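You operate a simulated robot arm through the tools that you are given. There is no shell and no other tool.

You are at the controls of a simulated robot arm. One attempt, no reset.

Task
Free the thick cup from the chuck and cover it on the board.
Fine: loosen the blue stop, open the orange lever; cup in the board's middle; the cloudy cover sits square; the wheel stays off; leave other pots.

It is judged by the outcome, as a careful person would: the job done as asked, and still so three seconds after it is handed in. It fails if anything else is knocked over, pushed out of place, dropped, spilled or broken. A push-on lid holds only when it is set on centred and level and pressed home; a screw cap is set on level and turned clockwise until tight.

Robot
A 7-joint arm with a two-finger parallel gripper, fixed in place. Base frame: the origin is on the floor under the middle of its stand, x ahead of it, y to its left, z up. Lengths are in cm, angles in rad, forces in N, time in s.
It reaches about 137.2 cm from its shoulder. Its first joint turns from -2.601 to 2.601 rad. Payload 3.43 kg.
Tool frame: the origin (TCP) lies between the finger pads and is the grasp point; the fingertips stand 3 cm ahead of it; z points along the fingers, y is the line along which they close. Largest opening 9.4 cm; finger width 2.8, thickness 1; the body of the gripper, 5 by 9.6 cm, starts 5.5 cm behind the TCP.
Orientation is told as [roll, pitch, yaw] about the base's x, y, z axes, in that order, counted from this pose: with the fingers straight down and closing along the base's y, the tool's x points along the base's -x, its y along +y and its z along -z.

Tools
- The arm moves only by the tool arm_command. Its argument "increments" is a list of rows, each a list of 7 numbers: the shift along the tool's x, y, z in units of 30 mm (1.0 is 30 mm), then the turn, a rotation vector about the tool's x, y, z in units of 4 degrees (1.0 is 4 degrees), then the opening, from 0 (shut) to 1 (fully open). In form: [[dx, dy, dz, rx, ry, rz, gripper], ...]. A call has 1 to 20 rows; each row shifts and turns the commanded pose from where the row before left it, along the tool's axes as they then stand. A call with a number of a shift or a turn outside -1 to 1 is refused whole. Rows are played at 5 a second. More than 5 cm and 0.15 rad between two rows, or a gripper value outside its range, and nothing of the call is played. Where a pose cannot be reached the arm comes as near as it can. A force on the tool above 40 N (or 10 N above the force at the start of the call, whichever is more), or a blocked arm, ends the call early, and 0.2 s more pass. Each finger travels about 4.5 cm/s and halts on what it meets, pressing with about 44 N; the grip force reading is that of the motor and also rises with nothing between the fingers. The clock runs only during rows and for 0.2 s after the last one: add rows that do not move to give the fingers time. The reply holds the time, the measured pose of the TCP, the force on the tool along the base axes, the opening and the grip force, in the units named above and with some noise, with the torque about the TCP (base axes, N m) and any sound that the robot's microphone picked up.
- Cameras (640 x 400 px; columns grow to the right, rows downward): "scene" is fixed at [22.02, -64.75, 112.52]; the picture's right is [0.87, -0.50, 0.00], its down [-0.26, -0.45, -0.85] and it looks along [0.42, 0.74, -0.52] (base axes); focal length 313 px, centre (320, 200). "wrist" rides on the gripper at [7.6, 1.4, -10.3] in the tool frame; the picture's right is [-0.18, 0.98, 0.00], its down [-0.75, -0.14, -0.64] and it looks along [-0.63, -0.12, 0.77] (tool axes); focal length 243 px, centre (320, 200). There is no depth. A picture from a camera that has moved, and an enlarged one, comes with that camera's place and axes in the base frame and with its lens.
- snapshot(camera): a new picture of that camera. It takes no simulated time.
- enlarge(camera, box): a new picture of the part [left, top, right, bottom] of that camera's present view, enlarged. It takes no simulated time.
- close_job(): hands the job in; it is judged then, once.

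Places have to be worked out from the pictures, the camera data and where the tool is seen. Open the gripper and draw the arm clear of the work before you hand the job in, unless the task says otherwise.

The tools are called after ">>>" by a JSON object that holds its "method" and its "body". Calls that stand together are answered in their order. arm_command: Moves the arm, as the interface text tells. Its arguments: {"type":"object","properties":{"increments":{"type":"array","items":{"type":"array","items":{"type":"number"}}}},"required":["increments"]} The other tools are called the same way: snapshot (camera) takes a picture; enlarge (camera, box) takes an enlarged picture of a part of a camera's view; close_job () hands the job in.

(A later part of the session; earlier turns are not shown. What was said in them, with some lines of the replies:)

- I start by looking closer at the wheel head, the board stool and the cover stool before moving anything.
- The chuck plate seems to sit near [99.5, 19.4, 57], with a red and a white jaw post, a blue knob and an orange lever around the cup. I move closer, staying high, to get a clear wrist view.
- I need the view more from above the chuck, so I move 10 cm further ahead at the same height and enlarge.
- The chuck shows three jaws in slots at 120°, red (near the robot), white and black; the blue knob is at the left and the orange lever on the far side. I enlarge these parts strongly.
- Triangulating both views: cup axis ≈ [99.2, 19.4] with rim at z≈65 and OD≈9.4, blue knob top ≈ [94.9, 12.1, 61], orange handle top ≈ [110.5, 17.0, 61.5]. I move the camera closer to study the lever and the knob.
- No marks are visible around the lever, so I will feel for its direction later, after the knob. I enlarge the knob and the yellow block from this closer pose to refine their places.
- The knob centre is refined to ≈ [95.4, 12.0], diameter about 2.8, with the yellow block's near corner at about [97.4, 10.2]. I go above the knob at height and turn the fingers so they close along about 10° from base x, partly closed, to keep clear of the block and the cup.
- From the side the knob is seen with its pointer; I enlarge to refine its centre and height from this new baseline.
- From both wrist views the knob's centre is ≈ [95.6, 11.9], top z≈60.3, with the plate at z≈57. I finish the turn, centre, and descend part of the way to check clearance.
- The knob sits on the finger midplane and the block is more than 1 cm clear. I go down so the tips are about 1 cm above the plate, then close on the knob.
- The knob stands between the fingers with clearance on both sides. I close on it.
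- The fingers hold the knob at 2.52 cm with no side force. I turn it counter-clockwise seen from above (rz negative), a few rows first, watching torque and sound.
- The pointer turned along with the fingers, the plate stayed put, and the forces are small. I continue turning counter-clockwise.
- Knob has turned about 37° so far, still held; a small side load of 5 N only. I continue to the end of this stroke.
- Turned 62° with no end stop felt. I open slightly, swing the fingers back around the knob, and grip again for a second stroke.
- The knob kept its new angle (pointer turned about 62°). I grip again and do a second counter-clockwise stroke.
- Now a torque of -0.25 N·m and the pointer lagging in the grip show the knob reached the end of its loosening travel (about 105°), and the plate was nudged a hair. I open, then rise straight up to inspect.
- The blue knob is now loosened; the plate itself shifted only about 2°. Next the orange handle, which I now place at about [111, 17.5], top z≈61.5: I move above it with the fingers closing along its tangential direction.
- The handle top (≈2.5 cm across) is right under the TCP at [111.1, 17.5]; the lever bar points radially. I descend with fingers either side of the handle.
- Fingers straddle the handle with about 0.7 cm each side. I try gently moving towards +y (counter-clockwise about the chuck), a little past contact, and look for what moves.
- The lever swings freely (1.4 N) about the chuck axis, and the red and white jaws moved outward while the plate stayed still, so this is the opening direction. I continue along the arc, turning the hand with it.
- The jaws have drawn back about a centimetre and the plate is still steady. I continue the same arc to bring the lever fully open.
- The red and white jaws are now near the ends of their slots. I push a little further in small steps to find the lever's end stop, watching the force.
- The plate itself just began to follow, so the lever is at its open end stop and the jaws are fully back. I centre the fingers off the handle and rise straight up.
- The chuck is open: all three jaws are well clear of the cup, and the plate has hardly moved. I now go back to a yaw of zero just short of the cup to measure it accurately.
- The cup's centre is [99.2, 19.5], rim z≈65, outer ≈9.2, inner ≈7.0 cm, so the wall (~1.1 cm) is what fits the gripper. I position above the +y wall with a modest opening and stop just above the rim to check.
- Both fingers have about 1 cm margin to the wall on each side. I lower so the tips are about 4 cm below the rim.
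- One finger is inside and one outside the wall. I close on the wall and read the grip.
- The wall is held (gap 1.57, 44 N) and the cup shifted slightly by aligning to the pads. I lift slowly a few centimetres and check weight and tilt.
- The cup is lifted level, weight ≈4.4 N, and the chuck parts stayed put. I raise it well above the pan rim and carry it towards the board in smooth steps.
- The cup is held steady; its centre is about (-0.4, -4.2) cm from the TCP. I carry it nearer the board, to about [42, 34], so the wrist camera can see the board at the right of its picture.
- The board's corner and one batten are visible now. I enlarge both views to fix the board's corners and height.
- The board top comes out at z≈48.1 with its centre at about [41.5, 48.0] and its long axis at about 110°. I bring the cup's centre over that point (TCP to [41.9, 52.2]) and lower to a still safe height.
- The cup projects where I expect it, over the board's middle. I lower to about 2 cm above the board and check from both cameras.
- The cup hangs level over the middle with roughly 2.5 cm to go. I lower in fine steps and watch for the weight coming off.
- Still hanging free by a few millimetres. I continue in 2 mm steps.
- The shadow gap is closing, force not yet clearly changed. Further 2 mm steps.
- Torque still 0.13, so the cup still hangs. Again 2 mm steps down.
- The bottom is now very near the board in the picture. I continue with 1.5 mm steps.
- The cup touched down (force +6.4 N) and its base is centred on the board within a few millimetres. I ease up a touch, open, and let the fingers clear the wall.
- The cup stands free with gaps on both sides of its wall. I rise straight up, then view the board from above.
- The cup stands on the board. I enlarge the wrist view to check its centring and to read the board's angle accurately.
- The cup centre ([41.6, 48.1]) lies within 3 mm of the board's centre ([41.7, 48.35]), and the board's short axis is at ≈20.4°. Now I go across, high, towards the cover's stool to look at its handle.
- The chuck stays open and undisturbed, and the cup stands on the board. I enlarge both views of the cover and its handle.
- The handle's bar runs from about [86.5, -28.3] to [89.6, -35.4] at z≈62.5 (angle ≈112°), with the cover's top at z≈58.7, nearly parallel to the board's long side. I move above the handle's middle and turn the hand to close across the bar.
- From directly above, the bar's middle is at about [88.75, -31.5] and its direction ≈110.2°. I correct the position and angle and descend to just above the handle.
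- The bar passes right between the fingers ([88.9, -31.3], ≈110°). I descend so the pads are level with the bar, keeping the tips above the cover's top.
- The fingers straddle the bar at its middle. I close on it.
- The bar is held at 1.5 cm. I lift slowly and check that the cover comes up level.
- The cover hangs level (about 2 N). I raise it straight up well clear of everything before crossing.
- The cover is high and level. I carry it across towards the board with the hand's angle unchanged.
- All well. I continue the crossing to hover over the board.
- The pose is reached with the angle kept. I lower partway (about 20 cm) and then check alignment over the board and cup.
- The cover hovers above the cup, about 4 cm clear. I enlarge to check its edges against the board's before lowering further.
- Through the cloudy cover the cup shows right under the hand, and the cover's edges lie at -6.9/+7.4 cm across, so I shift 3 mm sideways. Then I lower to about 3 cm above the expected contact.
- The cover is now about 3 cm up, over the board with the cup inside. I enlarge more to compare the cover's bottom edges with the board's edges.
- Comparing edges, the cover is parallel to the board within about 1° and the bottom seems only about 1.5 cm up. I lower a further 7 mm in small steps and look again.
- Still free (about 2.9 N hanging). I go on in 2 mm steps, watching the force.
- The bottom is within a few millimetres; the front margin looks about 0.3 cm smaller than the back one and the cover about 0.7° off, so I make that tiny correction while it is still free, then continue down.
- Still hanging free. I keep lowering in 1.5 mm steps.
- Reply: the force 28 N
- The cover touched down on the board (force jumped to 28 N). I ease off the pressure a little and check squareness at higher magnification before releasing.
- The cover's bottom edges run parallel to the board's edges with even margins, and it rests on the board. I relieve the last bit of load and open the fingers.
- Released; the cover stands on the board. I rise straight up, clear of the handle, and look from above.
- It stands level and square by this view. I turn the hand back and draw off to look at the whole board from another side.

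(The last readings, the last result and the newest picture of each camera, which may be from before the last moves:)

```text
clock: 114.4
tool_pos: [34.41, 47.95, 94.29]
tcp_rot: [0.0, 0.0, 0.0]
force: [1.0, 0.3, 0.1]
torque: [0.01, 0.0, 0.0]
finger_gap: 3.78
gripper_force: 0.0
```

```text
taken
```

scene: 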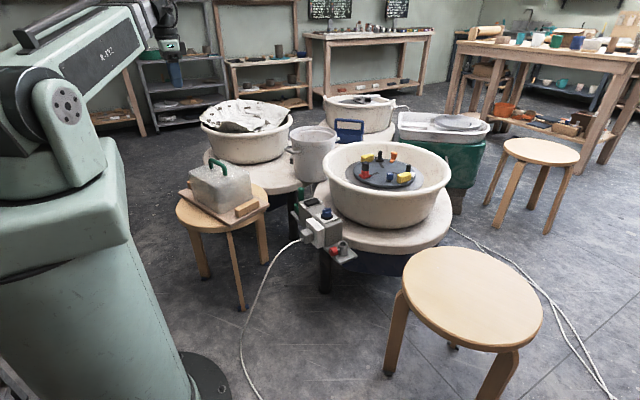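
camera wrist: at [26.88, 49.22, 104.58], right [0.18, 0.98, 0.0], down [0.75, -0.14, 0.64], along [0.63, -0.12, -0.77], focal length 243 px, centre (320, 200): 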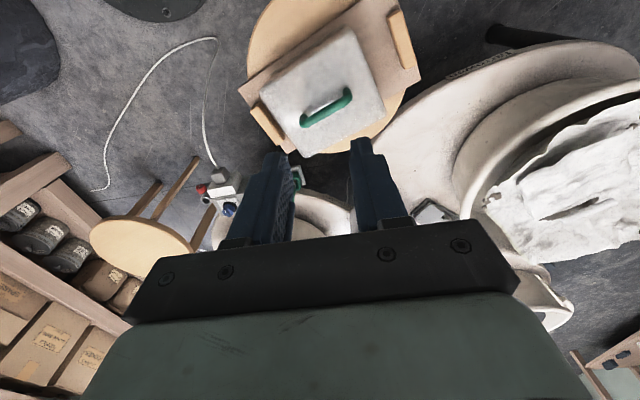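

>>> {"method": "enlarge", "body": {"camera": "wrist", "box": [230, 0, 430, 160]}}

>>> {"method": "enlarge", "body": {"camera": "scene", "box": [350, 135, 430, 190]}}

>>> {"method": "enlarge", "body": {"camera": "scene", "box": [280, 180, 370, 270]}}

```text
2.50 times, centred on (330, 80) of wrist
camera zoom: at [26.88, 49.22, 104.58], right [0.18, 0.98, 0.0], down [0.75, -0.14, 0.64], along [0.63, -0.12, -0.77], focal length 606 px, centre (295, 500)
```

zoom: 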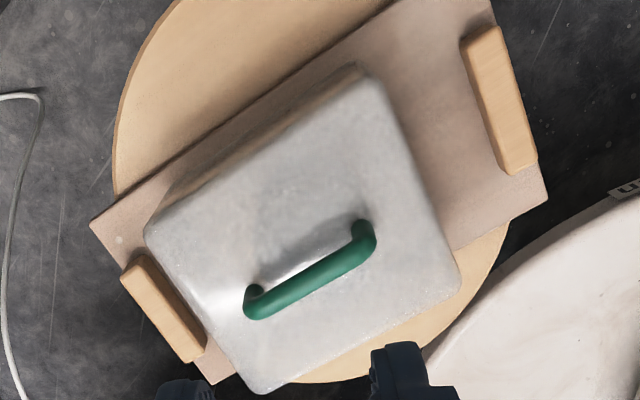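

```text
7.27 times, centred on (390, 162) of scene
camera zoom: at [22.02, -64.75, 112.52], right [0.87, -0.5, 0.0], down [-0.26, -0.45, -0.85], along [0.42, 0.74, -0.52], focal length 2274 px, centre (-189, 473)
```

zoom: 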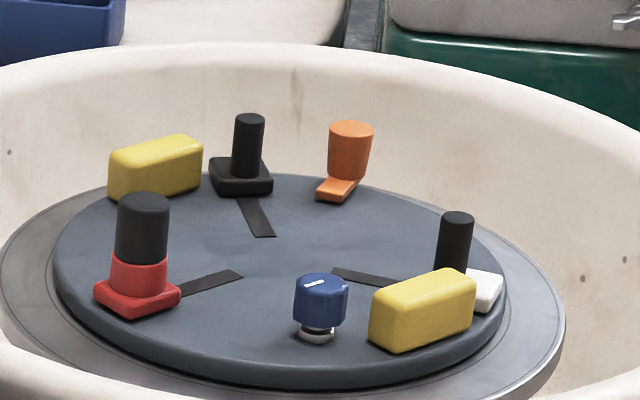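

```text
4.44 times, centred on (325, 225) of scene
camera zoom: at [22.02, -64.75, 112.52], right [0.87, -0.5, 0.0], down [-0.26, -0.45, -0.85], along [0.42, 0.74, -0.52], focal length 1390 px, centre (298, 89)
```

zoom: 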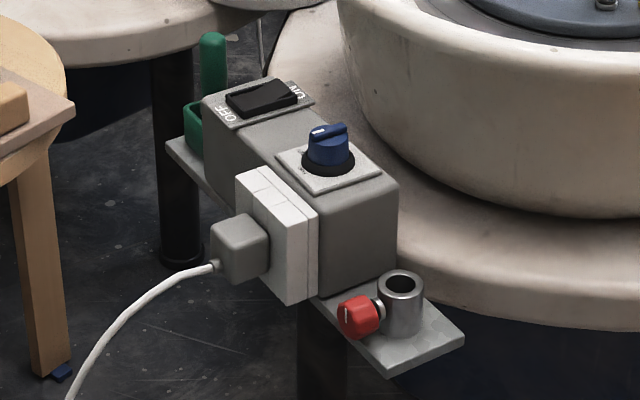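

Checks: the cover's centre is within about a centimetre of the board's and its edges are parallel, the cup is inside, the jaws are back, the lever open, and the switch box looks untouched. I open the gripper and draw the arm back to its starting place.

>>> {"method": "arm_command", "body": {"increments": [[-0.5, -0.35, 0, 0, 0, 0, 0.6], [-0.9, -0.68, 0, 0, 0, 0, 0.8], [-0.9, -0.68, 0, 0, 0, 0, 1], [-0.9, -0.68, 0, 0, 0, 0, 1], [-0.9, -0.68, 0, 0, 0, 0, 1], [-0.9, -0.68, 0, 0, 0, 0, 1], [-0.9, -0.68, 0, 0, 0, 0, 1], [-0.9, -0.68, 0, 0, 0, 0, 1], [-0.7, -0.6, 0, 0, 0, 0, 1], [0, 0, 0, 0, 0, 0, 1], [0, 0, 0, 0, 0, 0, 1], [0, 0, 0, 0, 0, 0, 1]]}}

>>> {"method": "snapshot", "body": {"camera": "scene"}}

>>> {"method": "enlarge", "body": {"camera": "scene", "box": [170, 145, 280, 235]}}

```text
clock: 117.0
tool_pos: [56.97, 30.78, 94.29]
tcp_rot: [0.0, 0.001, 0.0]
force: [0.6, 0.3, 0.8]
torque: [0.01, 0.03, -0.01]
finger_gap: 9.42
gripper_force: 0.1
```

```text
taken
```

scene: 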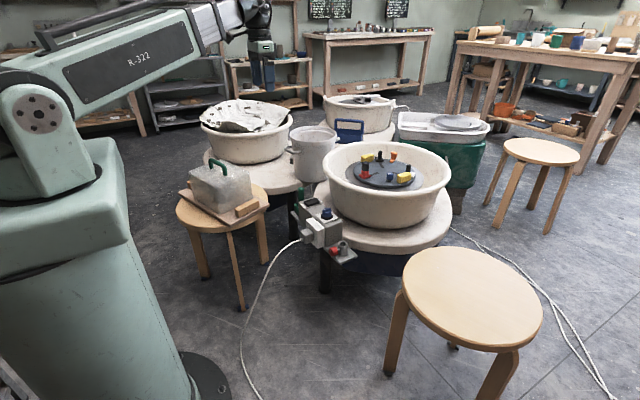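

```text
4.44 times, centred on (225, 190) of scene
camera zoom: at [22.02, -64.75, 112.52], right [0.87, -0.5, 0.0], down [-0.26, -0.45, -0.85], along [0.42, 0.74, -0.52], focal length 1390 px, centre (742, 244)
```

zoom: 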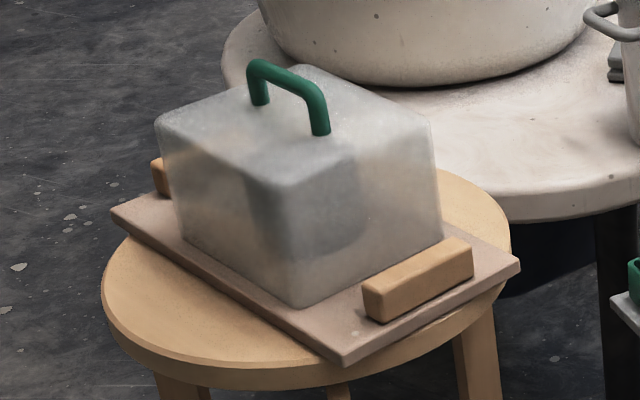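

The covered cup stands steady in the board's middle, nothing else has moved, the wheel is off, and the arm is clear with the gripper open. I hand the job in.

>>> {"method": "close_job", "body": {}}

```text
The job is handed in.
```

The cup is out of the chuck and standing in the middle of the board under the cloudy cover, and I've handed the job in. How it was judged hasn't come back.

- **Chuck:** I turned the blue stop counter-clockwise about 100°, until it reached the end of its travel. I then swung the orange lever fully open, and all three jaws drew well back from the cup. The wheel head turned a few degrees while I did this.
- **Cup:** It is too wide for the gripper to hold from outside, so I lifted it by its wall. It stands within about 3 mm of the board's centre.
- **Cover:** It sits flat on the board around the cup, with its edges parallel to the board's to within about 1°. It is a little under 1 cm off centre along the board's length, and touches neither end block.
- **Everything else:** I didn't touch the switch box or the other pots, and they look the same in the last pictures. The arm is back near its starting place with the gripper open.
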